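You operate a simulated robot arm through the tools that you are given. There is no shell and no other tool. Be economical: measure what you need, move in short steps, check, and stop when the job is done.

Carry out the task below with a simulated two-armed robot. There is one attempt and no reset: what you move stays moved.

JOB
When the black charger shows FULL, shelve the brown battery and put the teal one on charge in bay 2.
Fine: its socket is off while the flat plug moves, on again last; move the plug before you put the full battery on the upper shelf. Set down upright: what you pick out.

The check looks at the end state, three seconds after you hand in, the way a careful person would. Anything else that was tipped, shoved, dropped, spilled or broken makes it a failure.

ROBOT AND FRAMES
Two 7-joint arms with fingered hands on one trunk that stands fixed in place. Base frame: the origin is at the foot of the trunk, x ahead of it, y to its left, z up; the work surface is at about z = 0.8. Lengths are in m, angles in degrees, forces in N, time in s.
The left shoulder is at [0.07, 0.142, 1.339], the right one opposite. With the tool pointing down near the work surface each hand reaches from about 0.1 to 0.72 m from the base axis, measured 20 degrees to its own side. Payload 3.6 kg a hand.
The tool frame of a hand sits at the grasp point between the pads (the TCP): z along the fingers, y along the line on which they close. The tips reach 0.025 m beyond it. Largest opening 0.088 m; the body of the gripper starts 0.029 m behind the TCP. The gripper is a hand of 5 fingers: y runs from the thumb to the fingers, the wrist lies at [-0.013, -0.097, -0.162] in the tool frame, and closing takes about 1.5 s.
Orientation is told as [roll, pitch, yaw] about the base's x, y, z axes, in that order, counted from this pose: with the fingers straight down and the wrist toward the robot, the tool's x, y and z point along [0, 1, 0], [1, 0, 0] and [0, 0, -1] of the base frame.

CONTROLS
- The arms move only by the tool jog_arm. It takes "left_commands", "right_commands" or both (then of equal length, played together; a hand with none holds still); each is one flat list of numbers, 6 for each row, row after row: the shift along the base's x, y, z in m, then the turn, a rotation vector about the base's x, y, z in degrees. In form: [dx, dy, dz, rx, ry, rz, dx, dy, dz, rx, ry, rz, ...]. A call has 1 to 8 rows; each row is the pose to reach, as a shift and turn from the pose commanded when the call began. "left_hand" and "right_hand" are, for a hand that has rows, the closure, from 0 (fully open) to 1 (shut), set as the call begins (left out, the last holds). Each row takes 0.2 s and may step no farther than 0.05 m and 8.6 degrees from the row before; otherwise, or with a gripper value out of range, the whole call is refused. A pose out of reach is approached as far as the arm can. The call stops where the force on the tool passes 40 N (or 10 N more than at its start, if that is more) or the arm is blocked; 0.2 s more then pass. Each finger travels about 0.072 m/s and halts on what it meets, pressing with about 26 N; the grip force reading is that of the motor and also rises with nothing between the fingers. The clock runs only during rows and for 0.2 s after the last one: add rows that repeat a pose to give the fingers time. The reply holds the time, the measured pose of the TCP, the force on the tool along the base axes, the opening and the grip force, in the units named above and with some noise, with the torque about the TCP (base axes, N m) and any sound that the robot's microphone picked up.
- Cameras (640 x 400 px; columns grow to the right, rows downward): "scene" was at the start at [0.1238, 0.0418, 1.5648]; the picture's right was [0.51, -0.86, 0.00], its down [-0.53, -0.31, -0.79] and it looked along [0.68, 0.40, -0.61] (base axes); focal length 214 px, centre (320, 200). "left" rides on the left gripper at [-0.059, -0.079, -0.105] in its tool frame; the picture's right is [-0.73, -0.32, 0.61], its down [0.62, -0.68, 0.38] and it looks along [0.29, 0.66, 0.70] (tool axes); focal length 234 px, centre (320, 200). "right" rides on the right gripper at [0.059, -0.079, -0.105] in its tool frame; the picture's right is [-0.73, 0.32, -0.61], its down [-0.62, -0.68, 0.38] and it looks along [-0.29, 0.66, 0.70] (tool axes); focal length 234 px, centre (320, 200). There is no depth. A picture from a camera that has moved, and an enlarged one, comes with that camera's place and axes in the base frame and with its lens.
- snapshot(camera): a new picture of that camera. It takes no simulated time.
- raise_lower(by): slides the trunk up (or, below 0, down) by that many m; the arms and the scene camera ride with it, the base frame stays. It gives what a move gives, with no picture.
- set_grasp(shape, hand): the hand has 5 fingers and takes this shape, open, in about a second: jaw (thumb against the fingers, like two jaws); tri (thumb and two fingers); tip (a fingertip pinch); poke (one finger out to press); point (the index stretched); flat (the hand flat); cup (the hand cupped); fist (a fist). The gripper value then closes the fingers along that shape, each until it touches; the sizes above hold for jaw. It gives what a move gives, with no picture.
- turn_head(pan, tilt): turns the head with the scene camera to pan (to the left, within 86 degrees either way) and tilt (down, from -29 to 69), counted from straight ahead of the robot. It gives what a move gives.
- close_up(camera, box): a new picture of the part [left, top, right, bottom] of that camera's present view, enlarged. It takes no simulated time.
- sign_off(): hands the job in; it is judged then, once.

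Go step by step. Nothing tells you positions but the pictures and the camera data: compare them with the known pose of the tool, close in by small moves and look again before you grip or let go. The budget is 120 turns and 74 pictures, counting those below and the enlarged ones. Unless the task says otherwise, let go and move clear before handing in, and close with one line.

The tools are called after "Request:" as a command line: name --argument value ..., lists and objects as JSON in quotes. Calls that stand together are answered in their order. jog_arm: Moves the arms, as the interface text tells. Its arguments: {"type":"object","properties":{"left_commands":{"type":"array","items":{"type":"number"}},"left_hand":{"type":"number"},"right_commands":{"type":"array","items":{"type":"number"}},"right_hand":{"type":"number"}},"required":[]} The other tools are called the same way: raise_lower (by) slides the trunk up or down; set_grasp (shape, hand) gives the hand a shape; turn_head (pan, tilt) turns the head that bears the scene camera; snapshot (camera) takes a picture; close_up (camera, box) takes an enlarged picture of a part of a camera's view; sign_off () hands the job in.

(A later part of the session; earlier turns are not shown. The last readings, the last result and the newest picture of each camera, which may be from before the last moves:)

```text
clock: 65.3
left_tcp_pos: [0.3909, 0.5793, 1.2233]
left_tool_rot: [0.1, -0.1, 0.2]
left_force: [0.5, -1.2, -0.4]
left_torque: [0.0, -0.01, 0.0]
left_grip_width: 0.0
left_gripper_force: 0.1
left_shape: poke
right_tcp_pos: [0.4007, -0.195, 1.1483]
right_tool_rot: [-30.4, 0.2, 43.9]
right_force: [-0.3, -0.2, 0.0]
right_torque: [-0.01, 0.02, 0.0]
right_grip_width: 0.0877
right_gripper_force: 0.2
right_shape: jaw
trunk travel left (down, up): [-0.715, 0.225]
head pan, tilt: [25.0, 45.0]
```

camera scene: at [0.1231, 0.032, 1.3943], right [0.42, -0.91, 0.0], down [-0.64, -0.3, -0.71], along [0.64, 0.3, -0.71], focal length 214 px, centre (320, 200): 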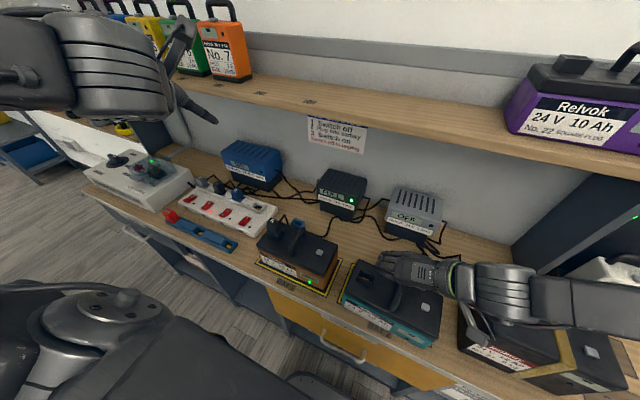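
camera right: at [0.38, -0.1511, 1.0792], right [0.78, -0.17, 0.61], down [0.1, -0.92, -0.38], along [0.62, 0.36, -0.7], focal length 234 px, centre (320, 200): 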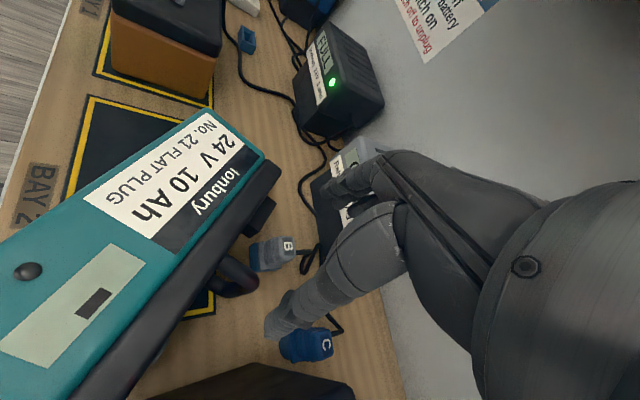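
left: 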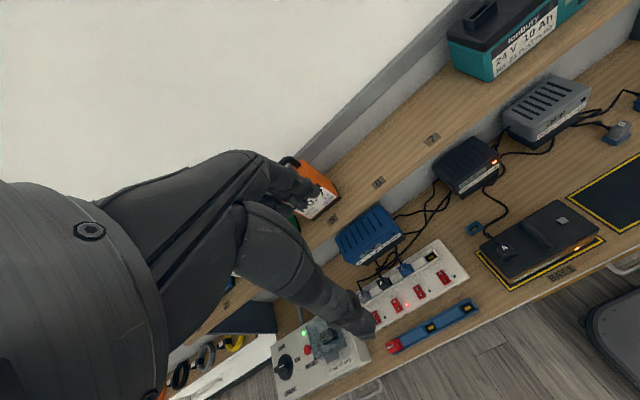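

Both arms are in position; I'll lower the poke hand above switch 2 and take one look.

Request:
jog_arm --left_commands '[0.01, 0.01, -0.05, 0, 0, 0, 0.02, 0.02, -0.09, 0, 0, 0, 0.03, 0.03, -0.13, 0, 0, 0, 0.04, 0.034, -0.17, 0, 0, 0, 0.046, 0.034, -0.21, 0, 0, 0, 0.046, 0.034, -0.25, 0, 0, 0, 0.046, 0.034, -0.28, 0, 0, 0]'

Request:
snapshot --camera "left"

```text
refused: row 1 steps farther than a row can; nothing moved
```

```text
17 pictures are left
camera left: at [0.3129, 0.521, 1.3262], right [-0.32, -0.72, -0.61], down [-0.68, 0.62, -0.38], along [0.66, 0.29, -0.69], focal length 234 px, centre (320, 200)
```

left: 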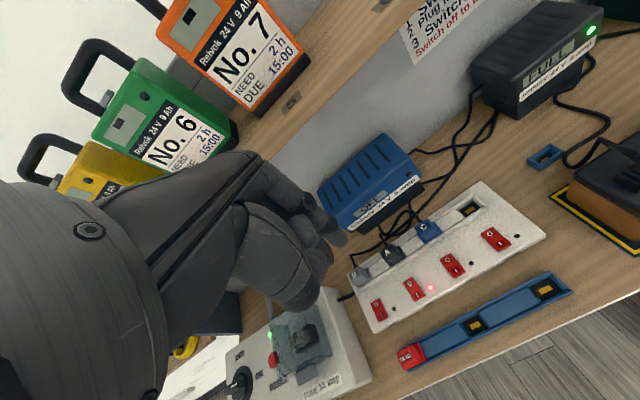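

Only a look-only picture, but it agrees: switch 2 is at about (0.430, 0.618). I'll redo the descent with smaller steps.

Request:
jog_arm --left_commands '[0.01, 0.01, -0.04, 0, 0, 0, 0.02, 0.02, -0.08, 0, 0, 0, 0.03, 0.03, -0.12, 0, 0, 0, 0.04, 0.038, -0.16, 0, 0, 0, 0.05, 0.038, -0.2, 0, 0, 0, 0.05, 0.038, -0.24, 0, 0, 0, 0.05, 0.038, -0.27, 0, 0, 0]'

Request:
close_up --camera "left" --box '[240, 160, 480, 360]'

```text
clock: 66.9
left_tcp_pos: [0.4416, 0.6176, 0.9492]
left_tool_rot: [0.1, 0.0, 0.2]
left_force: [0.1, 0.8, 1.0]
left_torque: [0.0, 0.02, -0.03]
left_grip_width: 0.0
left_gripper_force: 0.2
left_shape: poke
right_tcp_pos: [0.4012, -0.1926, 1.1471]
right_tool_rot: [-30.2, 0.1, 43.8]
right_force: [-0.8, -0.5, -0.6]
right_torque: [0.0, 0.01, -0.01]
right_grip_width: 0.0877
right_gripper_force: 0.1
right_shape: jaw
trunk travel left (down, up): [-0.715, 0.225]
head pan, tilt: [25.0, 45.0]
```

```text
2.00 times, centred on (360, 260) of left
camera zoom: at [0.3629, 0.5588, 1.0531], right [-0.32, -0.73, -0.61], down [-0.68, 0.62, -0.38], along [0.66, 0.29, -0.69], focal length 468 px, centre (240, 80)
```

zoom: 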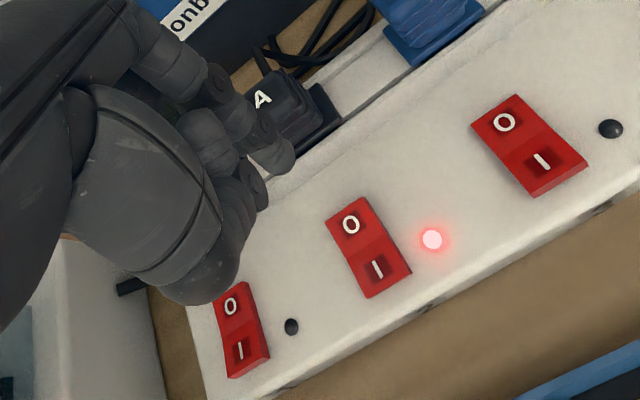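

The index tip is roughly on the TCP axis; the O end of switch 2 is at (0.441, 0.623). I'll shift by (−5, +10) mm and press down gently.

Request:
jog_arm --left_commands '[-0.005, 0.01, 0, 0, 0, 0, -0.005, 0.01, -0.02, 0, 0, 0, -0.005, 0.01, -0.04, 0, 0, 0, -0.005, 0.01, -0.05, 0, 0, 0, -0.005, 0.01, -0.055, 0, 0, 0, -0.005, 0.01, -0.06, 0, 0, 0]'

```text
clock: 68.3
left_tcp_pos: [0.4354, 0.6266, 0.8899]
left_tool_rot: [0.1, -0.2, 0.1]
left_force: [0.4, -1.0, -1.3]
left_torque: [0.03, -0.01, 0.03]
left_grip_width: 0.0
left_gripper_force: 0.0
left_shape: poke
right_tcp_pos: [0.4014, -0.1945, 1.1474]
right_tool_rot: [-30.3, 0.1, 43.9]
right_force: [-0.3, 0.1, 0.3]
right_torque: [0.02, -0.03, 0.0]
right_grip_width: 0.0878
right_gripper_force: 0.1
right_shape: jaw
trunk travel left (down, up): [-0.715, 0.225]
head pan, tilt: [25.0, 45.0]
```

Request:
close_up --camera "left" --box '[260, 170, 420, 300]'

```text
3.08 times, centred on (340, 235) of left
camera zoom: at [0.3577, 0.5686, 0.9935], right [-0.32, -0.72, -0.61], down [-0.68, 0.62, -0.38], along [0.66, 0.29, -0.69], focal length 720 px, centre (258, 92)
```

zoom: 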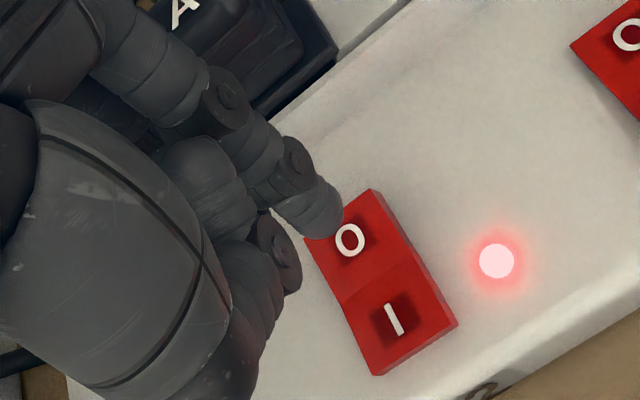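

The tip is aligned with the O end, about 9 mm above it. Pressing down.

Request:
jog_arm --left_commands '[0.001, 0, -0.006, 0, 0, 0, 0.001, 0, -0.01, 0, 0, 0, 0.001, 0, -0.014, 0, 0, 0, 0.001, 0, -0.017, 0, 0, 0]'

```text
clock: 69.3
left_tcp_pos: [0.4383, 0.6278, 0.8738]
left_tool_rot: [0.1, -0.1, 0.1]
left_force: [0.4, 0.1, 0.1]
left_torque: [0.03, -0.01, 0.01]
left_grip_width: 0.0
left_gripper_force: 0.1
left_shape: poke
right_tcp_pos: [0.4007, -0.1944, 1.1484]
right_tool_rot: [-30.2, 0.1, 43.7]
right_force: [0.6, -0.6, -0.3]
right_torque: [-0.02, -0.01, 0.02]
right_grip_width: 0.0878
right_gripper_force: 0.1
right_shape: jaw
trunk travel left (down, up): [-0.715, 0.225]
head pan, tilt: [25.0, 45.0]
```

Request:
jog_arm --left_commands '[0, 0, -0.003, 0, 0, 0, 0, 0, -0.006, 0, 0, 0, 0, 0, -0.009, 0, 0, 0]'

Request:
close_up --camera "left" --box '[260, 150, 420, 280]'

```text
clock: 70.1
left_tcp_pos: [0.4368, 0.627, 0.8645]
left_tool_rot: [0.1, -0.2, 0.1]
left_force: [0.2, 0.2, -0.5]
left_torque: [-0.02, 0.01, 0.0]
left_grip_width: 0.0
left_gripper_force: 0.0
left_shape: poke
right_tcp_pos: [0.4026, -0.1939, 1.1489]
right_tool_rot: [-30.3, 0.1, 43.8]
right_force: [-0.3, 0.5, -0.1]
right_torque: [0.02, 0.0, 0.0]
right_grip_width: 0.0879
right_gripper_force: 0.0
right_shape: jaw
trunk travel left (down, up): [-0.715, 0.225]
head pan, tilt: [25.0, 45.0]
```

```text
3.08 times, centred on (340, 215) of left
camera zoom: at [0.359, 0.5675, 0.9682], right [-0.32, -0.72, -0.61], down [-0.68, 0.62, -0.38], along [0.66, 0.29, -0.69], focal length 720 px, centre (258, 154)
```

zoom: 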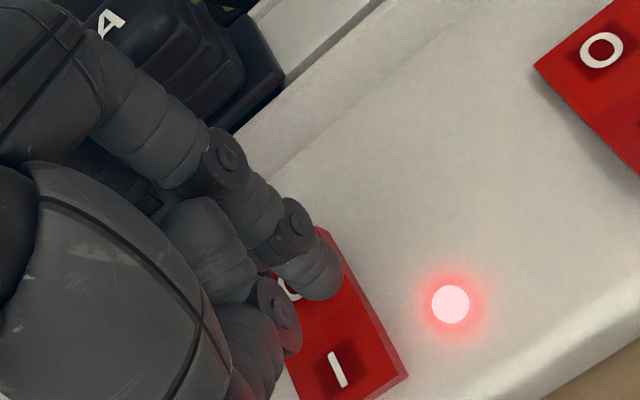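

The tip sits slightly right of the O end. I'll shift 8 mm in +y and continue down until contact.

Request:
jog_arm --left_commands '[0.001, 0.008, 0, 0, 0, 0, 0.001, 0.008, -0.004, 0, 0, 0, 0.001, 0.008, -0.008, 0, 0, 0, 0.001, 0.008, -0.012, 0, 0, 0, 0.001, 0.008, -0.016, 0, 0, 0]'

```text
clock: 71.3
left_tcp_pos: [0.4386, 0.633, 0.856]
left_tool_rot: [0.7, -0.7, 0.2]
left_force: [9.9, 9.4, 35.2]
left_torque: [0.45, -0.2, -0.07]
left_grip_width: 0.0
left_gripper_force: 0.1
left_shape: poke
right_tcp_pos: [0.3976, -0.1982, 1.1493]
right_tool_rot: [-30.2, -0.1, 43.8]
right_force: [-0.1, -0.5, -0.8]
right_torque: [0.0, -0.01, -0.03]
right_grip_width: 0.0878
right_gripper_force: 0.1
right_shape: jaw
trunk travel left (down, up): [-0.715, 0.225]
head pan, tilt: [25.0, 45.0]
```

Request:
jog_arm --left_commands '[0, 0, 0.02, 0, 0, 0, 0, 0, 0.05, 0, 0, 0]'

Request:
close_up --camera "left" --box '[240, 160, 480, 340]'

```text
clock: 71.9
left_tcp_pos: [0.4365, 0.6325, 0.8992]
left_tool_rot: [0.1, 0.0, 0.0]
left_force: [-0.3, -1.1, 0.3]
left_torque: [0.0, -0.02, -0.03]
left_grip_width: 0.0
left_gripper_force: 0.0
left_shape: poke
right_tcp_pos: [0.3994, -0.1961, 1.1481]
right_tool_rot: [-30.1, 0.1, 43.8]
right_force: [-0.3, 0.3, -0.1]
right_torque: [0.06, 0.01, 0.0]
right_grip_width: 0.0878
right_gripper_force: 0.0
right_shape: jaw
trunk travel left (down, up): [-0.715, 0.225]
head pan, tilt: [25.0, 45.0]
```

```text
2.22 times, centred on (360, 250) of left
camera zoom: at [0.3583, 0.5732, 1.0033], right [-0.32, -0.72, -0.61], down [-0.68, 0.62, -0.38], along [0.66, 0.29, -0.69], focal length 520 px, centre (231, 89)
```

zoom: 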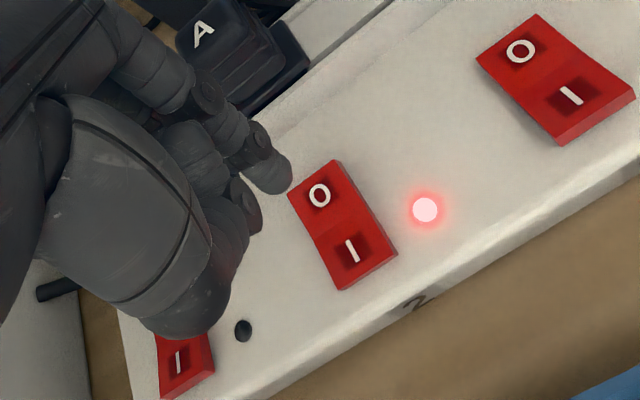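

Not toggled: the tip pressed near the rocker's middle, so the fingertip is only ~1 cm past the TCP and offset (−7, −12) mm. I'll correct by (+13, +3) mm and press the O end again.

Request:
jog_arm --left_commands '[0.0145, 0.003, 0, 0, 0, 0, 0.0145, 0.003, -0.02, 0, 0, 0, 0.0145, 0.003, -0.035, 0, 0, 0, 0.0145, 0.003, -0.042, 0, 0, 0, 0.0145, 0.003, -0.046, 0, 0, 0, 0.0145, 0.003, -0.05, 0, 0, 0, 0.0145, 0.003, -0.053, 0, 0, 0]'

```text
clock: 73.6
left_tcp_pos: [0.4554, 0.6376, 0.8541]
left_tool_rot: [0.5, -1.0, 0.4]
left_force: [1.2, -4.0, 20.7]
left_torque: [0.02, -0.03, -0.01]
left_grip_width: 0.0001
left_gripper_force: 0.0
left_shape: poke
right_tcp_pos: [0.3992, -0.198, 1.1481]
right_tool_rot: [-30.2, 0.0, 43.8]
right_force: [0.4, -0.1, 0.6]
right_torque: [-0.01, -0.01, -0.01]
right_grip_width: 0.0877
right_gripper_force: 0.1
right_shape: jaw
trunk travel left (down, up): [-0.715, 0.225]
head pan, tilt: [25.0, 45.0]
stopped in row 7 (left hand): the force on the tool passed its limit at 41 N (the readings are from after the stop); the commanded pose is now the measured one
```

Request:
jog_arm --left_commands '[0, 0, 0.02, 0, 0, 0, 0, 0, 0.05, 0, 0, 0]'

Request:
close_up --camera "left" --box '[240, 160, 480, 340]'

```text
clock: 74.2
left_tcp_pos: [0.4539, 0.6379, 0.9016]
left_tool_rot: [0.3, -0.7, 0.1]
left_force: [0.3, -0.4, -0.1]
left_torque: [0.04, -0.02, -0.02]
left_grip_width: 0.0001
left_gripper_force: 0.1
left_shape: poke
right_tcp_pos: [0.3992, -0.1947, 1.1483]
right_tool_rot: [-30.2, 0.0, 43.7]
right_force: [-0.3, 1.1, 0.1]
right_torque: [0.02, 0.02, 0.0]
right_grip_width: 0.0879
right_gripper_force: 0.0
right_shape: jaw
trunk travel left (down, up): [-0.715, 0.225]
head pan, tilt: [25.0, 45.0]
```

```text
2.22 times, centred on (360, 250) of left
camera zoom: at [0.3749, 0.5778, 1.0044], right [-0.31, -0.72, -0.62], down [-0.68, 0.62, -0.39], along [0.66, 0.3, -0.69], focal length 520 px, centre (231, 89)
```

zoom: 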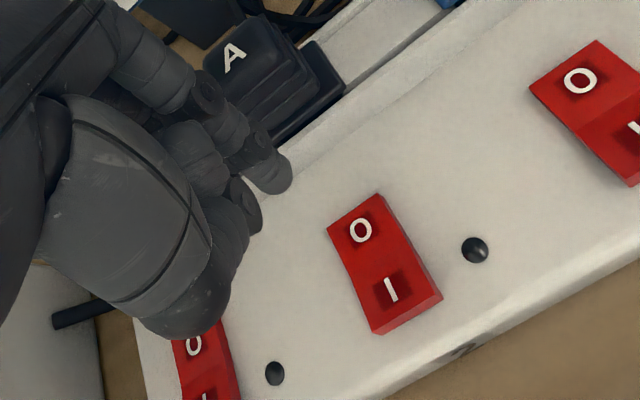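

Socket A is off: its LED is dark. Now I need a precise look at plug A on the brown battery and the teal socket.

Request:
close_up --camera "scene" --box '[245, 205, 455, 355]'

```text
2.67 times, centred on (350, 280) of scene
camera zoom: at [0.122, 0.0306, 1.3943], right [0.42, -0.91, 0.0], down [-0.64, -0.3, -0.71], along [0.64, 0.3, -0.71], focal length 572 px, centre (240, -13)
```

zoom: 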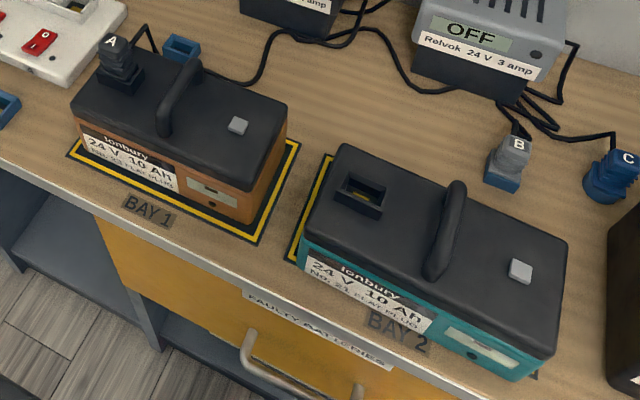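

Plug A stands at about (0.389, 0.291), top z≈0.96. Teal's socket is at about (0.37, 0.03), but teal sits ~1.5 cm too far forward and ~4° yawed, so I'll nudge it with the right hand from the front. First I prepare both hands.

Request:
jog_arm --left_commands '[0, -0.01, 0.045, 0, 0, 0, 0, -0.02, 0.09, 0, 0, 0, -0.01, -0.06, 0.11, 0, 0, 0, -0.02, -0.105, 0.11, 0, 0, 0, -0.03, -0.15, 0.11, 0, 0, 0, -0.04, -0.195, 0.11, 0, 0, 0]' --right_commands '[-0.015, 0.01, 0, 0, 0, -7.3, -0.03, 0.02, 0, 0, 0, -14.6, -0.045, 0.03, 0, 0, 0, -21.9, -0.06, 0.04, 0, 0, 0, -29.2, -0.075, 0.06, 0, 0, 0, -36.5, -0.09, 0.08, 0, 0, 0, -43.8]'

Request:
jog_arm --left_commands '[-0.01, -0.04, 0, 0, 0, 0, -0.02, -0.08, 0, 0, 0, 0, -0.026, -0.12, 0, 0, 0, 0, -0.026, -0.15, 0, 0, 0, 0]' --right_commands '[-0.02, 0.01, 0, 7.5, 0, 0, -0.04, 0.02, 0, 15, 0, 0, -0.06, 0.02, 0, 22.5, 0, 0, -0.08, 0.02, 0, 30.2, 0, 0]' --right_hand 1

Request:
set_grasp --hand "left" --shape "jaw"

```text
clock: 75.6
left_tcp_pos: [0.4164, 0.4444, 1.0094]
left_tool_rot: [0.4, -0.7, 0.3]
left_force: [0.5, -0.9, 0.0]
left_torque: [-0.03, 0.01, 0.0]
left_grip_width: 0.0
left_gripper_force: 0.1
left_shape: poke
right_tcp_pos: [0.3124, -0.1146, 1.1482]
right_tool_rot: [-30.4, 0.1, -0.1]
right_force: [-0.3, 0.6, 0.4]
right_torque: [0.0, 0.02, -0.01]
right_grip_width: 0.0878
right_gripper_force: 0.0
right_shape: jaw
right hand out of reach, approached as far as the arm can: row 1, 2, 3, 4, 5
trunk travel left (down, up): [-0.715, 0.225]
head pan, tilt: [25.0, 45.0]
```

```text
clock: 76.6
left_tcp_pos: [0.3907, 0.2922, 1.0098]
left_tool_rot: [0.4, -0.5, 0.2]
left_force: [0.3, 0.0, 0.3]
left_torque: [0.03, 0.01, -0.01]
left_grip_width: 0.0
left_gripper_force: 0.1
left_shape: poke
right_tcp_pos: [0.2535, -0.0588, 1.1931]
right_tool_rot: [0.1, 0.2, 0.0]
right_force: [-0.1, -0.1, -0.5]
right_torque: [0.01, 0.0, -0.01]
right_grip_width: 0.0001
right_gripper_force: 23.5
right_shape: jaw
right hand out of reach, approached as far as the arm can: row 1, 2, 3, 4
trunk travel left (down, up): [-0.715, 0.225]
head pan, tilt: [25.0, 45.0]
```

```text
clock: 77.5
left_tcp_pos: [0.391, 0.2951, 1.0094]
left_tool_rot: [0.3, -0.6, 0.2]
left_force: [0.8, 0.1, 0.5]
left_torque: [-0.05, 0.01, 0.02]
left_grip_width: 0.0876
left_gripper_force: 0.2
left_shape: jaw
right_tcp_pos: [0.2533, -0.0569, 1.1935]
right_tool_rot: [-0.1, 0.1, -0.1]
right_force: [-0.3, 0.3, -0.8]
right_torque: [0.02, 0.01, 0.02]
right_grip_width: 0.0003
right_gripper_force: 26.1
right_shape: jaw
trunk travel left (down, up): [-0.715, 0.225]
head pan, tilt: [25.0, 45.0]
```

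Now lower the right hand (closed) in front of the teal battery.

Request:
jog_arm --right_commands '[0, -0.01, -0.045, 0, 0, 0, 0, -0.02, -0.09, 0, 0, 0, 0, -0.023, -0.135, 0, 0, 0, 0, -0.023, -0.18, 0, 0, 0, 0, -0.023, -0.225, 0, 0, 0, 0, -0.023, -0.27, 0, 0, 0, 0, -0.023, -0.315, 0, 0, 0]'

Request:
close_up --camera "scene" --box '[245, 205, 455, 355]'

```text
clock: 79.1
left_tcp_pos: [0.3922, 0.2928, 1.0105]
left_tool_rot: [0.4, -0.5, 0.2]
left_force: [-0.1, 0.0, -0.2]
left_torque: [0.02, 0.04, 0.0]
left_grip_width: 0.088
left_gripper_force: 0.1
left_shape: jaw
right_tcp_pos: [0.2717, -0.0568, 0.8504]
right_tool_rot: [0.0, 0.2, 0.0]
right_force: [-0.6, 1.0, -1.1]
right_torque: [0.02, 0.0, 0.02]
right_grip_width: 0.0
right_gripper_force: 26.0
right_shape: jaw
right hand out of reach, approached as far as the arm can: row 1, 2, 3, 4, 5, 6, 7
trunk travel left (down, up): [-0.715, 0.225]
head pan, tilt: [25.0, 45.0]
```

```text
2.67 times, centred on (350, 280) of scene
camera zoom: at [0.125, 0.0299, 1.3942], right [0.42, -0.91, 0.0], down [-0.64, -0.3, -0.71], along [0.64, 0.3, -0.71], focal length 572 px, centre (240, -13)
```

zoom: 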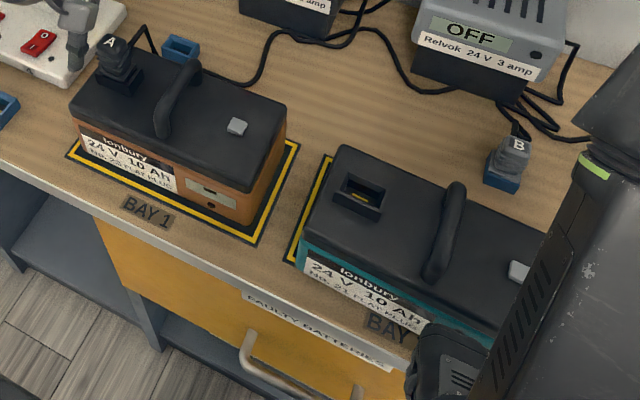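

Request:
jog_arm --right_commands '[0, -0.03, 0, 0, 0, 0, 0.01, -0.03, 0, 0, 0, 0, 0.02, -0.03, 0, 0, 0, 0, 0.025, -0.03, 0, 0, 0, 0, 0.03, -0.03, 0, 0, 0, 0]'

```text
clock: 80.3
left_tcp_pos: [0.389, 0.2934, 1.0095]
left_tool_rot: [0.4, -0.5, 0.3]
left_force: [0.9, -0.7, 0.9]
left_torque: [0.0, -0.03, 0.01]
left_grip_width: 0.088
left_gripper_force: 0.0
left_shape: jaw
right_tcp_pos: [0.305, -0.0801, 0.8603]
right_tool_rot: [-0.1, 0.4, 0.0]
right_force: [-3.3, 1.0, -0.9]
right_torque: [-0.06, -0.14, 0.01]
right_grip_width: 0.0
right_gripper_force: 25.8
right_shape: jaw
right hand out of reach, approached as far as the arm can: row 1, 2, 3, 4, 5
trunk travel left (down, up): [-0.715, 0.225]
head pan, tilt: [25.0, 45.0]
```

Request:
jog_arm --right_commands '[0.005, 0, 0, 0, 0, 0, 0.01, 0, 0, 0, 0, 0, 0.014, 0, 0, 0, 0, 0, 0.018, 0, 0, 0, 0, 0]'

```text
clock: 81.3
left_tcp_pos: [0.39, 0.2932, 1.0092]
left_tool_rot: [0.3, -0.6, 0.2]
left_force: [0.4, 0.3, 0.9]
left_torque: [-0.02, -0.01, -0.04]
left_grip_width: 0.0877
left_gripper_force: 0.1
left_shape: jaw
right_tcp_pos: [0.3224, -0.081, 0.8572]
right_tool_rot: [-0.1, 0.1, 0.0]
right_force: [-3.5, -1.1, 0.7]
right_torque: [0.09, -0.16, -0.07]
right_grip_width: 0.0001
right_gripper_force: 26.0
right_shape: jaw
trunk travel left (down, up): [-0.715, 0.225]
head pan, tilt: [25.0, 45.0]
```

Pushed ~17 mm with light resistance. I'll back the right hand away and up, then lower the left hand near plug A and look with the left camera.

Request:
jog_arm --right_commands '[-0.03, 0, 0, 0, 0, 0, -0.05, -0.01, 0.02, 0, 0, 0, -0.06, -0.04, 0.05, 0, 0, 0, -0.06, -0.08, 0.08, 0, 0, 0, -0.06, -0.12, 0.1, 0, 0, 0, -0.06, -0.16, 0.12, 0, 0, 0]'

Request:
close_up --camera "scene" --box '[245, 205, 455, 355]'

Request:
snapshot --camera "left"

```text
clock: 82.5
left_tcp_pos: [0.3888, 0.295, 1.0095]
left_tool_rot: [0.1, -0.9, 0.2]
left_force: [-0.5, -0.4, 0.2]
left_torque: [0.0, 0.01, 0.01]
left_grip_width: 0.0879
left_gripper_force: 0.0
left_shape: jaw
right_tcp_pos: [0.3468, -0.158, 0.867]
right_tool_rot: [1.0, 0.6, 2.0]
right_force: [0.9, 2.2, 0.7]
right_torque: [-0.2, -0.02, 0.02]
right_grip_width: 0.0
right_gripper_force: 26.0
right_shape: jaw
right hand out of reach, approached as far as the arm can: row 1, 2, 3, 4, 5, 6
trunk travel left (down, up): [-0.715, 0.225]
head pan, tilt: [25.0, 45.0]
stopped in row 6 (right hand): the force on the tool passed its limit at 149 N (the readings are from after the stop); the commanded pose is now the measured one
```

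```text
2.67 times, centred on (350, 280) of scene
camera zoom: at [0.1213, 0.0348, 1.3944], right [0.42, -0.91, 0.0], down [-0.64, -0.3, -0.71], along [0.64, 0.3, -0.71], focal length 572 px, centre (240, -13)
```

zoom: 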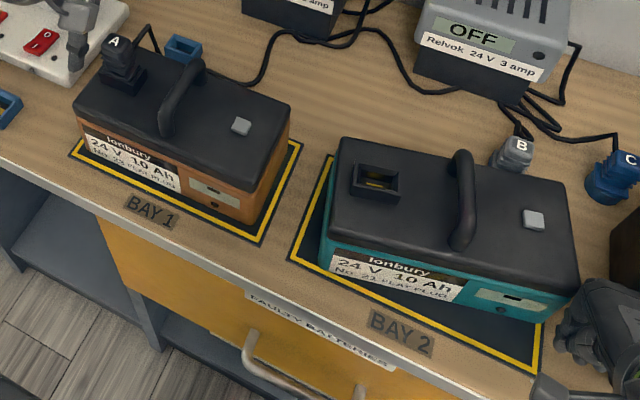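

```text
8 pictures are left
camera left: at [0.31, 0.236, 1.1122], right [-0.31, -0.72, -0.61], down [-0.68, 0.62, -0.39], along [0.66, 0.29, -0.69], focal length 234 px, centre (320, 200)
```

left: 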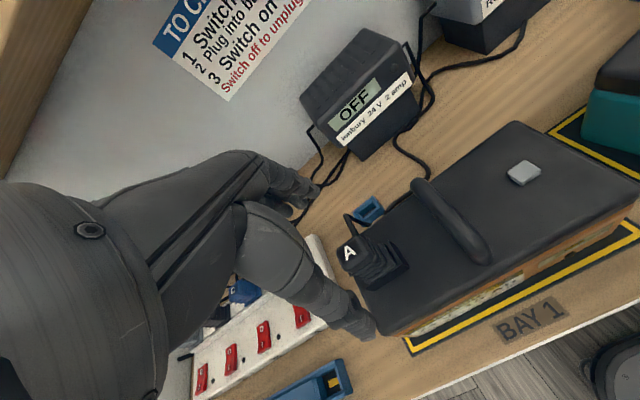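

The right hand's retreat got deflected by joint limits and jammed between teal and the box (force spike, stopped). Teal is now at about (0.40, −0.045), yaw ≈ +8°, still in bay 2. I'll lift the right hand straight up carefully.

Request:
jog_arm --right_commands '[0, 0, 0.02, 0, 0, 0, 0, 0, 0.05, 0, 0, 0, 0, 0, 0.09, 0, 0, 0, 0, 0, 0.13, 0, 0, 0, 0, 0, 0.17, 0, 0, 0, 0, 0, 0.21, 0, 0, 0]'

```text
clock: 83.9
left_tcp_pos: [0.3896, 0.2949, 1.0098]
left_tool_rot: [0.3, -0.6, 0.2]
left_force: [-0.1, -0.2, 0.8]
left_torque: [0.02, -0.02, -0.01]
left_grip_width: 0.0877
left_gripper_force: 0.1
left_shape: jaw
right_tcp_pos: [0.3878, -0.1524, 1.0945]
right_tool_rot: [1.0, 0.8, 1.9]
right_force: [-0.2, 0.5, -0.1]
right_torque: [0.01, 0.03, 0.02]
right_grip_width: 0.0
right_gripper_force: 26.1
right_shape: jaw
right hand out of reach, approached as far as the arm can: row 1, 2, 3, 4, 5, 6
trunk travel left (down, up): [-0.715, 0.225]
head pan, tilt: [25.0, 45.0]
```

Right hand is clear. The left hand is right over plug A (cap ≈ (0.392, 0.295), z≈0.96). Descend and grip.

Request:
jog_arm --left_commands '[0.002, -0.001, -0.02, 0, 0, 0, 0.002, -0.001, -0.04, 0, 0, 0, 0.002, -0.001, -0.055, 0, 0, 0, 0.002, -0.001, -0.065, 0, 0, 0]'

Request:
jog_arm --left_commands '[0, 0, 0, 0, 0, 0, 0, 0, 0, 0, 0, 0, 0, 0, 0, 0, 0, 0, 0, 0, 0, 0, 0, 0, 0, 0, 0, 0, 0, 0, 0, 0, 0, 0, 0, 0]' --left_hand 1

```text
clock: 84.9
left_tcp_pos: [0.3937, 0.2936, 0.9441]
left_tool_rot: [0.3, -0.6, 0.3]
left_force: [-0.4, 0.3, -0.8]
left_torque: [0.0, -0.02, -0.01]
left_grip_width: 0.0878
left_gripper_force: 0.1
left_shape: jaw
right_tcp_pos: [0.3888, -0.1529, 1.0937]
right_tool_rot: [1.2, 0.8, 1.8]
right_force: [-0.6, -0.2, -0.8]
right_torque: [-0.01, 0.02, 0.02]
right_grip_width: 0.0001
right_gripper_force: 26.3
right_shape: jaw
trunk travel left (down, up): [-0.715, 0.225]
head pan, tilt: [25.0, 45.0]
```

```text
clock: 86.3
left_tcp_pos: [0.3947, 0.2937, 0.9447]
left_tool_rot: [0.3, -0.7, 0.2]
left_force: [0.2, -0.1, 0.3]
left_torque: [0.0, -0.02, 0.01]
left_grip_width: 0.0176
left_gripper_force: 25.5
left_shape: jaw
right_tcp_pos: [0.3892, -0.1522, 1.0939]
right_tool_rot: [1.1, 0.9, 1.8]
right_force: [-0.6, 0.7, 0.0]
right_torque: [-0.04, 0.04, 0.02]
right_grip_width: 0.0
right_gripper_force: 26.1
right_shape: jaw
trunk travel left (down, up): [-0.715, 0.225]
head pan, tilt: [25.0, 45.0]
```

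Gripping at 17.6 mm width, which fits the plug. Pull it up.

Request:
jog_arm --left_commands '[0, 0, 0.008, 0, 0, 0, 0, 0, 0.016, 0, 0, 0, 0, 0, 0.03, 0, 0, 0, 0, 0, 0.05, 0, 0, 0, 0, 0, 0.065, 0, 0, 0]'

Request:
close_up --camera "scene" --box '[225, 185, 465, 355]'

```text
clock: 87.5
left_tcp_pos: [0.3937, 0.2918, 1.0096]
left_tool_rot: [0.3, -0.6, 0.1]
left_force: [0.2, 0.1, -1.0]
left_torque: [0.02, 0.0, 0.0]
left_grip_width: 0.0174
left_gripper_force: 26.2
left_shape: jaw
right_tcp_pos: [0.3896, -0.1522, 1.0929]
right_tool_rot: [1.1, 0.9, 1.7]
right_force: [0.5, -0.6, 0.3]
right_torque: [0.0, 0.0, 0.01]
right_grip_width: 0.0001
right_gripper_force: 26.0
right_shape: jaw
trunk travel left (down, up): [-0.715, 0.225]
head pan, tilt: [25.0, 45.0]
```

```text
2.35 times, centred on (345, 270) of scene
camera zoom: at [0.1232, 0.032, 1.3942], right [0.42, -0.91, 0.0], down [-0.64, -0.3, -0.71], along [0.64, 0.3, -0.71], focal length 505 px, centre (261, 35)
```

zoom: 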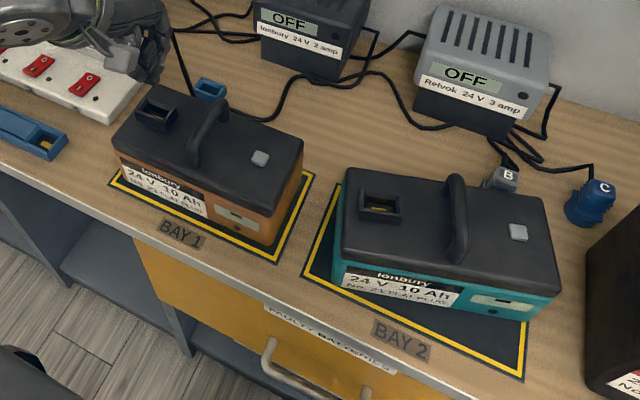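

The plug is out and held, and the black charger reads OFF. Teal is skewed about +15° and 2 cm back, so I'll straighten it with the right hand on its handle before plugging in. First I re-form the right hand's pose up high.

Request:
jog_arm --right_commands '[0, 0.01, 0.01, -7.5, 0, 0, 0, 0.02, 0.02, -15, 0, 0, 0, 0.03, 0.03, -22.5, 0, 0, 0, 0.04, 0.03, -30, 0, 0]' --right_hand 0.35

Request:
jog_arm --right_commands '[0, 0.01, 0, 0, 0, 8.2, 0, 0.02, 0, 0, 0, 16.4, 0, 0.03, 0, 0, 0, 24.6, 0, 0.04, 0, 0, 0, 32.8, 0, 0.05, 0, 0, 0, 41, 0, 0.06, 0, 0, 0, 49.2, 0, 0.065, 0, 0, 0, 57.4]'

Request:
jog_arm --right_commands '[0, 0, 0, 0, 0, 8.2, 0, 0, 0, 0, 0, 16.4, 0, 0, 0, 0, 0, 24.6, 0, 0, 0, 0, 0, 32.8, 0, 0, 0, 0, 0, 41, 0, 0, 0, 0, 0, 46]'

```text
clock: 88.5
left_tcp_pos: [0.3927, 0.2953, 1.0101]
left_tool_rot: [0.2, -0.6, 0.2]
left_force: [-0.6, 0.0, -1.1]
left_torque: [-0.04, -0.03, -0.04]
left_grip_width: 0.0177
left_gripper_force: 26.1
left_shape: jaw
right_tcp_pos: [0.3881, -0.1109, 1.1218]
right_tool_rot: [-29.1, 1.6, 1.2]
right_force: [-0.1, 0.3, 0.1]
right_torque: [-0.02, 0.02, 0.01]
right_grip_width: 0.057
right_gripper_force: 0.0
right_shape: jaw
trunk travel left (down, up): [-0.715, 0.225]
head pan, tilt: [25.0, 45.0]
```

```text
clock: 90.1
left_tcp_pos: [0.3942, 0.2924, 1.0097]
left_tool_rot: [0.4, -0.6, 0.2]
left_force: [-0.7, 0.4, -1.7]
left_torque: [0.01, 0.0, 0.01]
left_grip_width: 0.0174
left_gripper_force: 25.9
left_shape: jaw
right_tcp_pos: [0.3881, -0.0503, 1.1223]
right_tool_rot: [-28.9, 1.6, 58.6]
right_force: [0.5, 0.1, 0.1]
right_torque: [-0.03, 0.03, 0.0]
right_grip_width: 0.0569
right_gripper_force: 0.1
right_shape: jaw
trunk travel left (down, up): [-0.715, 0.225]
head pan, tilt: [25.0, 45.0]
```

```text
clock: 91.5
left_tcp_pos: [0.393, 0.2936, 1.0101]
left_tool_rot: [0.3, -0.6, 0.0]
left_force: [-1.2, 0.2, -0.3]
left_torque: [0.0, 0.03, 0.0]
left_grip_width: 0.0176
left_gripper_force: 26.1
left_shape: jaw
right_tcp_pos: [0.3704, -0.0172, 1.1089]
right_tool_rot: [-27.8, 2.6, 89.4]
right_force: [-0.4, 0.9, 0.6]
right_torque: [0.0, 0.02, -0.02]
right_grip_width: 0.0572
right_gripper_force: 0.1
right_shape: jaw
right hand out of reach, approached as far as the arm can: row 3, 4, 5, 6
trunk travel left (down, up): [-0.715, 0.225]
head pan, tilt: [25.0, 45.0]
```

Request:
jog_arm --right_commands '[0.005, -0.005, -0.03, 0, 0, 0, 0.015, -0.012, -0.06, 0, 0, 4, 0.025, -0.02, -0.085, 0, 0, 8, 0.034, -0.025, -0.1, 0, 0, 13]'

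```text
clock: 92.5
left_tcp_pos: [0.3936, 0.2931, 1.0088]
left_tool_rot: [0.2, -0.7, 0.3]
left_force: [-0.2, -0.2, -0.4]
left_torque: [0.05, -0.01, -0.01]
left_grip_width: 0.0174
left_gripper_force: 26.1
left_shape: jaw
right_tcp_pos: [0.4045, -0.0431, 1.007]
right_tool_rot: [-27.9, 2.5, 102.7]
right_force: [0.5, 1.1, 0.5]
right_torque: [0.01, 0.0, -0.01]
right_grip_width: 0.0571
right_gripper_force: 0.0
right_shape: jaw
trunk travel left (down, up): [-0.715, 0.225]
head pan, tilt: [25.0, 45.0]
```

Right hand is over the handle at (0.4045, −0.043). Descend, close, then turn the battery back.

Request:
jog_arm --right_commands '[0, 0, -0.02, 0, 0, 0, 0, 0, -0.04, 0, 0, 0, 0, 0, -0.052, 0, 0, 0, 0, 0, -0.06, 0, 0, 0]'

Request:
jog_arm --right_commands '[0, 0, 0, 0, 0, 0, 0, 0, 0, 0, 0, 0, 0, 0, 0, 0, 0, 0, 0, 0, 0, 0, 0, 0, 0, 0, 0, 0, 0, 0]' --right_hand 1

```text
clock: 93.5
left_tcp_pos: [0.3954, 0.2944, 1.0102]
left_tool_rot: [0.3, -0.6, 0.2]
left_force: [-0.4, -0.3, -0.1]
left_torque: [0.02, -0.04, -0.01]
left_grip_width: 0.0174
left_gripper_force: 26.1
left_shape: jaw
right_tcp_pos: [0.4048, -0.0432, 0.9459]
right_tool_rot: [-27.6, 2.5, 102.5]
right_force: [-0.8, 0.3, 0.6]
right_torque: [-0.01, 0.0, 0.04]
right_grip_width: 0.0572
right_gripper_force: 0.1
right_shape: jaw
trunk travel left (down, up): [-0.715, 0.225]
head pan, tilt: [25.0, 45.0]
```

```text
clock: 94.7
left_tcp_pos: [0.3942, 0.2926, 1.0086]
left_tool_rot: [0.4, -0.6, 0.2]
left_force: [0.6, -0.2, 0.2]
left_torque: [0.01, 0.03, 0.01]
left_grip_width: 0.0176
left_gripper_force: 26.0
left_shape: jaw
right_tcp_pos: [0.4033, -0.0433, 0.9457]
right_tool_rot: [-27.7, 2.4, 102.7]
right_force: [1.1, -3.6, -0.5]
right_torque: [-0.04, -0.02, 0.02]
right_grip_width: 0.0095
right_gripper_force: 25.9
right_shape: jaw
trunk travel left (down, up): [-0.715, 0.225]
head pan, tilt: [25.0, 45.0]
```

Request:
jog_arm --right_commands '[-0.004, 0, 0.001, 0, 0, -4, -0.008, 0, 0.001, 0, 0, -8, -0.012, 0, 0.001, 0, 0, -11, -0.016, 0, 0.001, 0, 0, -14, -0.016, 0, 0.001, 0, 0, -14]'

Request:
jog_arm --right_commands '[0, 0, 0, 0, 0, 0, 0, 0, 0, 0, 0, 0, 0, 0, 0, 0, 0, 0, 0, 0, 0, 0, 0, 0, 0, 0, 0.02, 0, 0, 0, 0, 0, 0.05, 0, 0, 0, 0, 0, 0.09, 0, 0, 0, 0, -0.02, 0.13, 0, 0, 0]' --right_hand 0.35

```text
clock: 95.9
left_tcp_pos: [0.3943, 0.2934, 1.0097]
left_tool_rot: [0.3, -0.7, 0.2]
left_force: [-0.1, 0.6, -0.8]
left_torque: [0.0, -0.01, -0.01]
left_grip_width: 0.0174
left_gripper_force: 26.2
left_shape: jaw
right_tcp_pos: [0.3879, -0.0437, 0.9478]
right_tool_rot: [-27.7, 2.4, 88.5]
right_force: [3.0, -0.2, 0.6]
right_torque: [0.08, -0.06, 0.09]
right_grip_width: 0.01
right_gripper_force: 25.8
right_shape: jaw
trunk travel left (down, up): [-0.715, 0.225]
head pan, tilt: [25.0, 45.0]
```

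```text
clock: 97.7
left_tcp_pos: [0.3913, 0.2945, 1.0106]
left_tool_rot: [0.2, -0.7, 0.2]
left_force: [-0.4, 0.5, -1.7]
left_torque: [-0.03, 0.0, 0.01]
left_grip_width: 0.0174
left_gripper_force: 26.7
left_shape: jaw
right_tcp_pos: [0.3842, -0.0617, 1.0759]
right_tool_rot: [-27.7, 2.6, 88.6]
right_force: [-0.2, -0.2, -0.2]
right_torque: [0.0, -0.03, 0.0]
right_grip_width: 0.057
right_gripper_force: 0.0
right_shape: jaw
trunk travel left (down, up): [-0.715, 0.225]
head pan, tilt: [25.0, 45.0]
```

Retreat the right hand to the right, then take one picture.

Request:
jog_arm --right_commands '[0.002, -0.015, 0.01, 0, 0, -8.2, 0.004, -0.03, 0.02, 0, 0, -16.4, 0.006, -0.045, 0.03, 0, 0, -24.6, 0.008, -0.06, 0.03, 0, 0, -32.8, 0.01, -0.08, 0.03, 0, 0, -41, 0.01, -0.1, 0.03, 0, 0, -49.2, 0.01, -0.12, 0.03, 0, 0, -57]'

Request:
close_up --camera "scene" --box '[225, 185, 465, 355]'

```text
clock: 99.3
left_tcp_pos: [0.3939, 0.2922, 1.0095]
left_tool_rot: [0.4, -0.7, 0.2]
left_force: [0.4, 0.0, -0.9]
left_torque: [-0.03, -0.01, 0.02]
left_grip_width: 0.0175
left_gripper_force: 25.9
left_shape: jaw
right_tcp_pos: [0.4039, -0.1828, 1.1096]
right_tool_rot: [-27.7, 2.5, 31.5]
right_force: [-0.2, -0.6, 0.2]
right_torque: [0.01, 0.01, 0.03]
right_grip_width: 0.0569
right_gripper_force: 0.0
right_shape: jaw
right hand out of reach, approached as far as the arm can: row 5, 6, 7
trunk travel left (down, up): [-0.715, 0.225]
head pan, tilt: [25.0, 45.0]
```

```text
2.35 times, centred on (345, 270) of scene
camera zoom: at [0.123, 0.0318, 1.3943], right [0.42, -0.91, 0.0], down [-0.64, -0.3, -0.71], along [0.64, 0.3, -0.71], focal length 505 px, centre (261, 35)
```

zoom: 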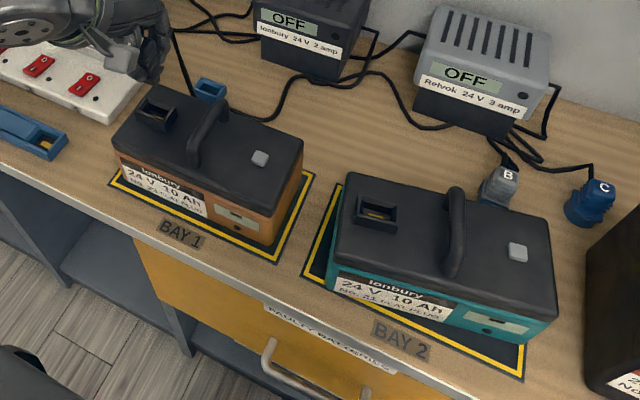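

Teal is now centred near (0.395, −0.045) with a slight yaw (~8°), fine for the bay. I'll carry plug A over the teal socket at ≈ (0.383, 0.029), turning the hand +8°.

Request:
jog_arm --left_commands '[0, -0.03, 0.02, 0, 0, 0, -0.002, -0.075, 0.02, 0, 0, 0, -0.004, -0.12, 0.02, 0, 0, 2, -0.006, -0.165, 0.02, 0, 0, 4, -0.008, -0.21, 0.02, 0, 0, 6, -0.011, -0.25, 0.01, 0, 0, 8, -0.011, -0.264, 0, 0, 0, 8, -0.011, -0.264, 0, 0, 0, 8]'

Request:
close_up --camera "left" --box '[260, 130, 500, 330]'

```text
clock: 101.1
left_tcp_pos: [0.382, 0.0275, 1.0102]
left_tool_rot: [0.4, -0.6, 8.3]
left_force: [0.0, 0.0, -0.5]
left_torque: [0.01, -0.02, -0.02]
left_grip_width: 0.0175
left_gripper_force: 26.5
left_shape: jaw
left hand out of reach, approached as far as the arm can: row 1, 2, 3, 4
right_tcp_pos: [0.4046, -0.1807, 1.1104]
right_tool_rot: [-27.7, 2.6, 31.6]
right_force: [0.6, 0.7, 0.4]
right_torque: [0.0, -0.02, -0.01]
right_grip_width: 0.0575
right_gripper_force: 0.0
right_shape: jaw
trunk travel left (down, up): [-0.715, 0.225]
head pan, tilt: [25.0, 45.0]
```

```text
2.00 times, centred on (380, 230) of left
camera zoom: at [0.3123, -0.0423, 1.1121], right [-0.21, -0.76, -0.61], down [-0.76, 0.52, -0.39], along [0.62, 0.39, -0.69], focal length 468 px, centre (200, 140)
```

zoom: 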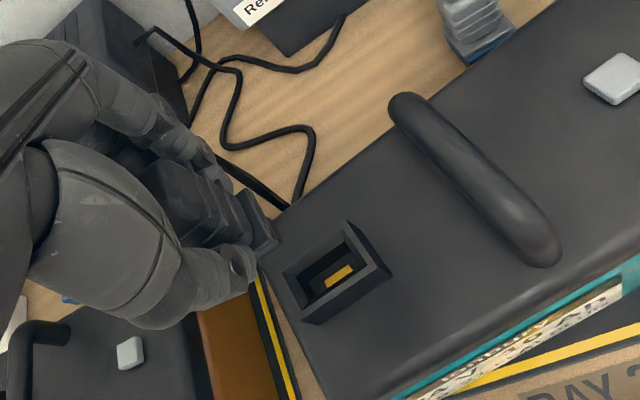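

The teal socket appears at about (0.383, 0.023). I'll shift slightly and lower to just above the rim, then check once.

Request:
jog_arm --left_commands '[-0.001, -0.0045, 0, 0, 0, 0, -0.001, -0.0045, -0.015, 0, 0, 0, -0.001, -0.0045, -0.03, 0, 0, 0, -0.001, -0.0045, -0.039, 0, 0, 0]'

Request:
close_up --camera "left" --box '[290, 150, 430, 270]'

```text
clock: 102.1
left_tcp_pos: [0.3808, 0.0226, 0.9699]
left_tool_rot: [0.3, -0.7, 8.1]
left_force: [-0.3, 0.7, -0.3]
left_torque: [0.02, -0.01, -0.01]
left_grip_width: 0.0173
left_gripper_force: 25.9
left_shape: jaw
right_tcp_pos: [0.4032, -0.1822, 1.1098]
right_tool_rot: [-27.7, 2.6, 31.6]
right_force: [0.2, 0.0, 0.7]
right_torque: [-0.03, 0.01, 0.02]
right_grip_width: 0.0571
right_gripper_force: 0.1
right_shape: jaw
trunk travel left (down, up): [-0.715, 0.225]
head pan, tilt: [25.0, 45.0]
```

```text
3.33 times, centred on (360, 210) of left
camera zoom: at [0.3106, -0.0461, 1.0731], right [-0.21, -0.76, -0.61], down [-0.76, 0.52, -0.39], along [0.62, 0.39, -0.69], focal length 781 px, centre (187, 167)
```

zoom: 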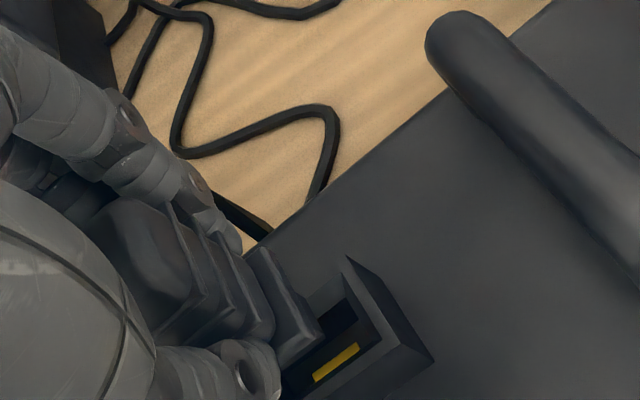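

The plug's edges line up with the socket's within ~2 mm. Push it down to the same seated height (z≈0.945).

Request:
jog_arm --left_commands '[0, 0, -0.008, 0, 0, 0, 0, 0, -0.014, 0, 0, 0, 0, 0, -0.019, 0, 0, 0, 0, 0, -0.023, 0, 0, 0, 0, 0, -0.026, 0, 0, 0]'

```text
clock: 103.3
left_tcp_pos: [0.3811, 0.0247, 0.9446]
left_tool_rot: [0.3, -0.7, 8.2]
left_force: [3.5, -0.5, 2.7]
left_torque: [0.03, -0.13, -0.03]
left_grip_width: 0.0177
left_gripper_force: 26.1
left_shape: jaw
right_tcp_pos: [0.4046, -0.1815, 1.1098]
right_tool_rot: [-27.7, 2.7, 31.6]
right_force: [-0.8, 1.0, 0.8]
right_torque: [0.02, 0.0, 0.03]
right_grip_width: 0.0569
right_gripper_force: 0.0
right_shape: jaw
trunk travel left (down, up): [-0.715, 0.225]
head pan, tilt: [25.0, 45.0]
```

It went to full depth with little force. A last 2 mm push, then open and withdraw up.

Request:
jog_arm --left_commands '[0, 0, -0.002, 0, 0, 0, 0, 0, -0.003, 0, 0, 0]'

Request:
jog_arm --left_commands '[0, 0, 0.002, 0, 0, 0, 0, 0, 0.002, 0, 0, 0, 0, 0, 0.002, 0, 0, 0, 0, 0, 0.002, 0, 0, 0, 0, 0, 0.002, 0, 0, 0, 0, 0, 0.03, 0, 0, 0, 0, 0, 0.07, 0, 0, 0, 0, 0.03, 0.1, 0, 0, 0]' --left_hand 0

Request:
jog_arm --left_commands '[-0.01, 0.04, 0.01, 0, 0, -4, -0.02, 0.08, 0.01, 0, 0, -8, -0.02, 0.12, 0.01, 0, 0, -8, -0.02, 0.165, 0.01, 0, 0, -8]'

Request:
snapshot --camera "scene"

```text
clock: 103.9
left_tcp_pos: [0.3804, 0.0238, 0.9423]
left_tool_rot: [0.3, -0.8, 8.2]
left_force: [4.3, 1.4, 16.8]
left_torque: [0.06, -0.28, -0.01]
left_grip_width: 0.0186
left_gripper_force: 26.0
left_shape: jaw
right_tcp_pos: [0.4035, -0.1811, 1.1103]
right_tool_rot: [-27.7, 2.6, 31.6]
right_force: [-0.6, 0.1, -0.2]
right_torque: [-0.03, 0.01, -0.04]
right_grip_width: 0.0571
right_gripper_force: 0.0
right_shape: jaw
trunk travel left (down, up): [-0.715, 0.225]
head pan, tilt: [25.0, 45.0]
```

```text
clock: 105.7
left_tcp_pos: [0.3793, 0.057, 1.0403]
left_tool_rot: [0.1, -0.6, 8.1]
left_force: [-0.7, 0.2, -0.1]
left_torque: [-0.05, 0.04, 0.0]
left_grip_width: 0.0877
left_gripper_force: 0.2
left_shape: jaw
right_tcp_pos: [0.4033, -0.18, 1.1102]
right_tool_rot: [-27.7, 2.5, 31.6]
right_force: [0.1, 0.5, -0.3]
right_torque: [-0.06, 0.01, -0.05]
right_grip_width: 0.0568
right_gripper_force: 0.0
right_shape: jaw
trunk travel left (down, up): [-0.715, 0.225]
head pan, tilt: [25.0, 45.0]
```

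```text
clock: 106.7
left_tcp_pos: [0.4049, 0.2266, 1.0585]
left_tool_rot: [0.1, -0.7, 0.0]
left_force: [0.6, 0.7, 0.0]
left_torque: [-0.02, -0.02, -0.02]
left_grip_width: 0.0876
left_gripper_force: 0.1
left_shape: jaw
left hand out of reach, approached as far as the arm can: row 1, 2, 3, 4
right_tcp_pos: [0.4021, -0.1784, 1.1116]
right_tool_rot: [-27.9, 2.6, 31.6]
right_force: [0.6, 0.2, -0.6]
right_torque: [-0.01, -0.04, -0.05]
right_grip_width: 0.0568
right_gripper_force: 0.1
right_shape: jaw
trunk travel left (down, up): [-0.715, 0.225]
head pan, tilt: [25.0, 45.0]
```

```text
3 pictures are left
camera scene: at [0.1208, 0.0359, 1.3944], right [0.42, -0.91, 0.0], down [-0.64, -0.3, -0.71], along [0.64, 0.3, -0.71], focal length 214 px, centre (320, 200)
```

scene: 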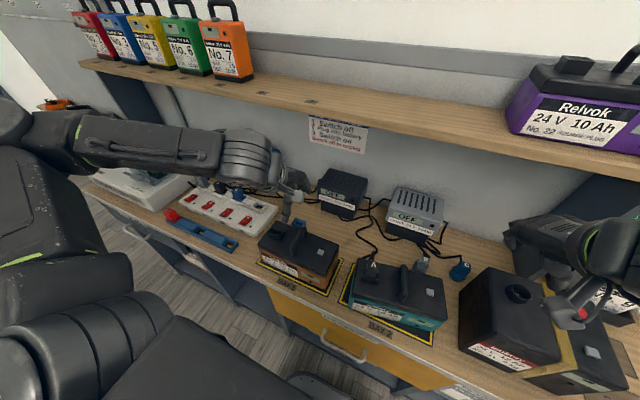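

Plug A is in the teal battery, which stands upright in bay 2. Next is the brown battery, with 3 pictures left: I'll mirror the proven grip with the left hand ([+30°, 0, −90°], partly open) above its handle at ≈ (0.388, 0.2245).

Request:
jog_arm --left_commands '[-0.005, 0, 0.01, 7.5, 0, 0, -0.01, 0, 0.02, 15, 0, 0, -0.015, 0, 0.03, 22.5, 0, 0, -0.017, 0, 0.04, 29, 0, 0]' --left_hand 0.35

Request:
jog_arm --left_commands '[0, 0, 0, 0, 0, -8.2, 0, 0, 0, 0, 0, -16.4, 0, 0, 0, 0, 0, -24.6, 0, 0, 0, 0, 0, -32.8, 0, 0, 0, 0, 0, -41, 0, 0, 0, 0, 0, -49.2, 0, 0, 0, 0, 0, -57.4]'

Request:
jog_arm --left_commands '[0, 0, -0.01, 0, 0, -8.2, 0, 0, -0.02, 0, 0, -16.4, 0, 0, -0.03, 0, 0, -24.6, 0, 0, -0.04, 0, 0, -32.8]'

```text
clock: 107.7
left_tcp_pos: [0.3927, 0.2214, 1.1019]
left_tool_rot: [29.4, -0.6, 0.0]
left_force: [-0.1, -0.1, -0.1]
left_torque: [0.02, -0.03, 0.02]
left_grip_width: 0.0575
left_gripper_force: 0.0
left_shape: jaw
left hand out of reach, approached as far as the arm can: row 1, 2, 3, 4
right_tcp_pos: [0.4033, -0.1835, 1.1085]
right_tool_rot: [-27.7, 2.6, 31.7]
right_force: [-0.3, 0.8, 1.1]
right_torque: [0.0, -0.01, -0.02]
right_grip_width: 0.0569
right_gripper_force: 0.0
right_shape: jaw
trunk travel left (down, up): [-0.715, 0.225]
head pan, tilt: [25.0, 45.0]
```

```text
clock: 109.3
left_tcp_pos: [0.4036, 0.2237, 1.1044]
left_tool_rot: [29.2, -0.7, -57.7]
left_force: [-0.4, 0.8, 0.5]
left_torque: [0.01, 0.04, -0.03]
left_grip_width: 0.0575
left_gripper_force: 0.0
left_shape: jaw
left hand out of reach, approached as far as the arm can: row 1, 2, 3, 4, 5, 6, 7
right_tcp_pos: [0.4028, -0.1812, 1.1091]
right_tool_rot: [-27.7, 2.5, 31.5]
right_force: [-1.2, -0.6, 0.2]
right_torque: [-0.03, 0.04, -0.02]
right_grip_width: 0.057
right_gripper_force: 0.1
right_shape: jaw
trunk travel left (down, up): [-0.715, 0.225]
head pan, tilt: [25.0, 45.0]
```

```text
clock: 110.3
left_tcp_pos: [0.4048, 0.2258, 1.064]
left_tool_rot: [29.2, -0.7, -90.3]
left_force: [-0.4, 0.4, -0.9]
left_torque: [-0.02, -0.02, 0.01]
left_grip_width: 0.0574
left_gripper_force: 0.1
left_shape: jaw
right_tcp_pos: [0.4031, -0.1818, 1.1108]
right_tool_rot: [-27.7, 2.6, 31.7]
right_force: [-1.7, -1.1, 0.4]
right_torque: [0.01, 0.03, -0.02]
right_grip_width: 0.057
right_gripper_force: 0.1
right_shape: jaw
trunk travel left (down, up): [-0.715, 0.225]
head pan, tilt: [25.0, 45.0]
```

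Request:
jog_arm --left_commands '[-0.01, -0.001, -0.03, 0, 0, 0, -0.016, -0.001, -0.06, 0, 0, 0, -0.016, -0.001, -0.085, 0, 0, 0, -0.016, -0.001, -0.105, 0, 0, 0, -0.016, -0.001, -0.119, 0, 0, 0]'

Request:
jog_arm --left_commands '[0, 0, 0, 0, 0, 0, 0, 0, 0, 0, 0, 0, 0, 0, 0, 0, 0, 0, 0, 0, 0, 0, 0, 0, 0, 0, 0, 0, 0, 0]' --left_hand 1

```text
clock: 111.5
left_tcp_pos: [0.3866, 0.2242, 0.946]
left_tool_rot: [29.3, -0.6, -90.3]
left_force: [-0.7, 0.2, 0.3]
left_torque: [0.01, 0.05, -0.03]
left_grip_width: 0.0576
left_gripper_force: 0.1
left_shape: jaw
right_tcp_pos: [0.4047, -0.1813, 1.1094]
right_tool_rot: [-27.7, 2.5, 31.7]
right_force: [0.3, 0.3, 0.7]
right_torque: [-0.01, 0.0, 0.03]
right_grip_width: 0.0572
right_gripper_force: 0.0
right_shape: jaw
trunk travel left (down, up): [-0.715, 0.225]
head pan, tilt: [25.0, 45.0]
```

```text
clock: 112.7
left_tcp_pos: [0.3875, 0.2236, 0.9458]
left_tool_rot: [29.2, -0.6, -90.4]
left_force: [1.2, 2.4, 0.1]
left_torque: [0.06, -0.1, -0.07]
left_grip_width: 0.0092
left_gripper_force: 26.0
left_shape: jaw
right_tcp_pos: [0.4035, -0.1815, 1.1104]
right_tool_rot: [-27.6, 2.6, 31.6]
right_force: [0.8, 0.3, 0.8]
right_torque: [-0.01, 0.02, 0.02]
right_grip_width: 0.0568
right_gripper_force: 0.0
right_shape: jaw
trunk travel left (down, up): [-0.715, 0.225]
head pan, tilt: [25.0, 45.0]
```

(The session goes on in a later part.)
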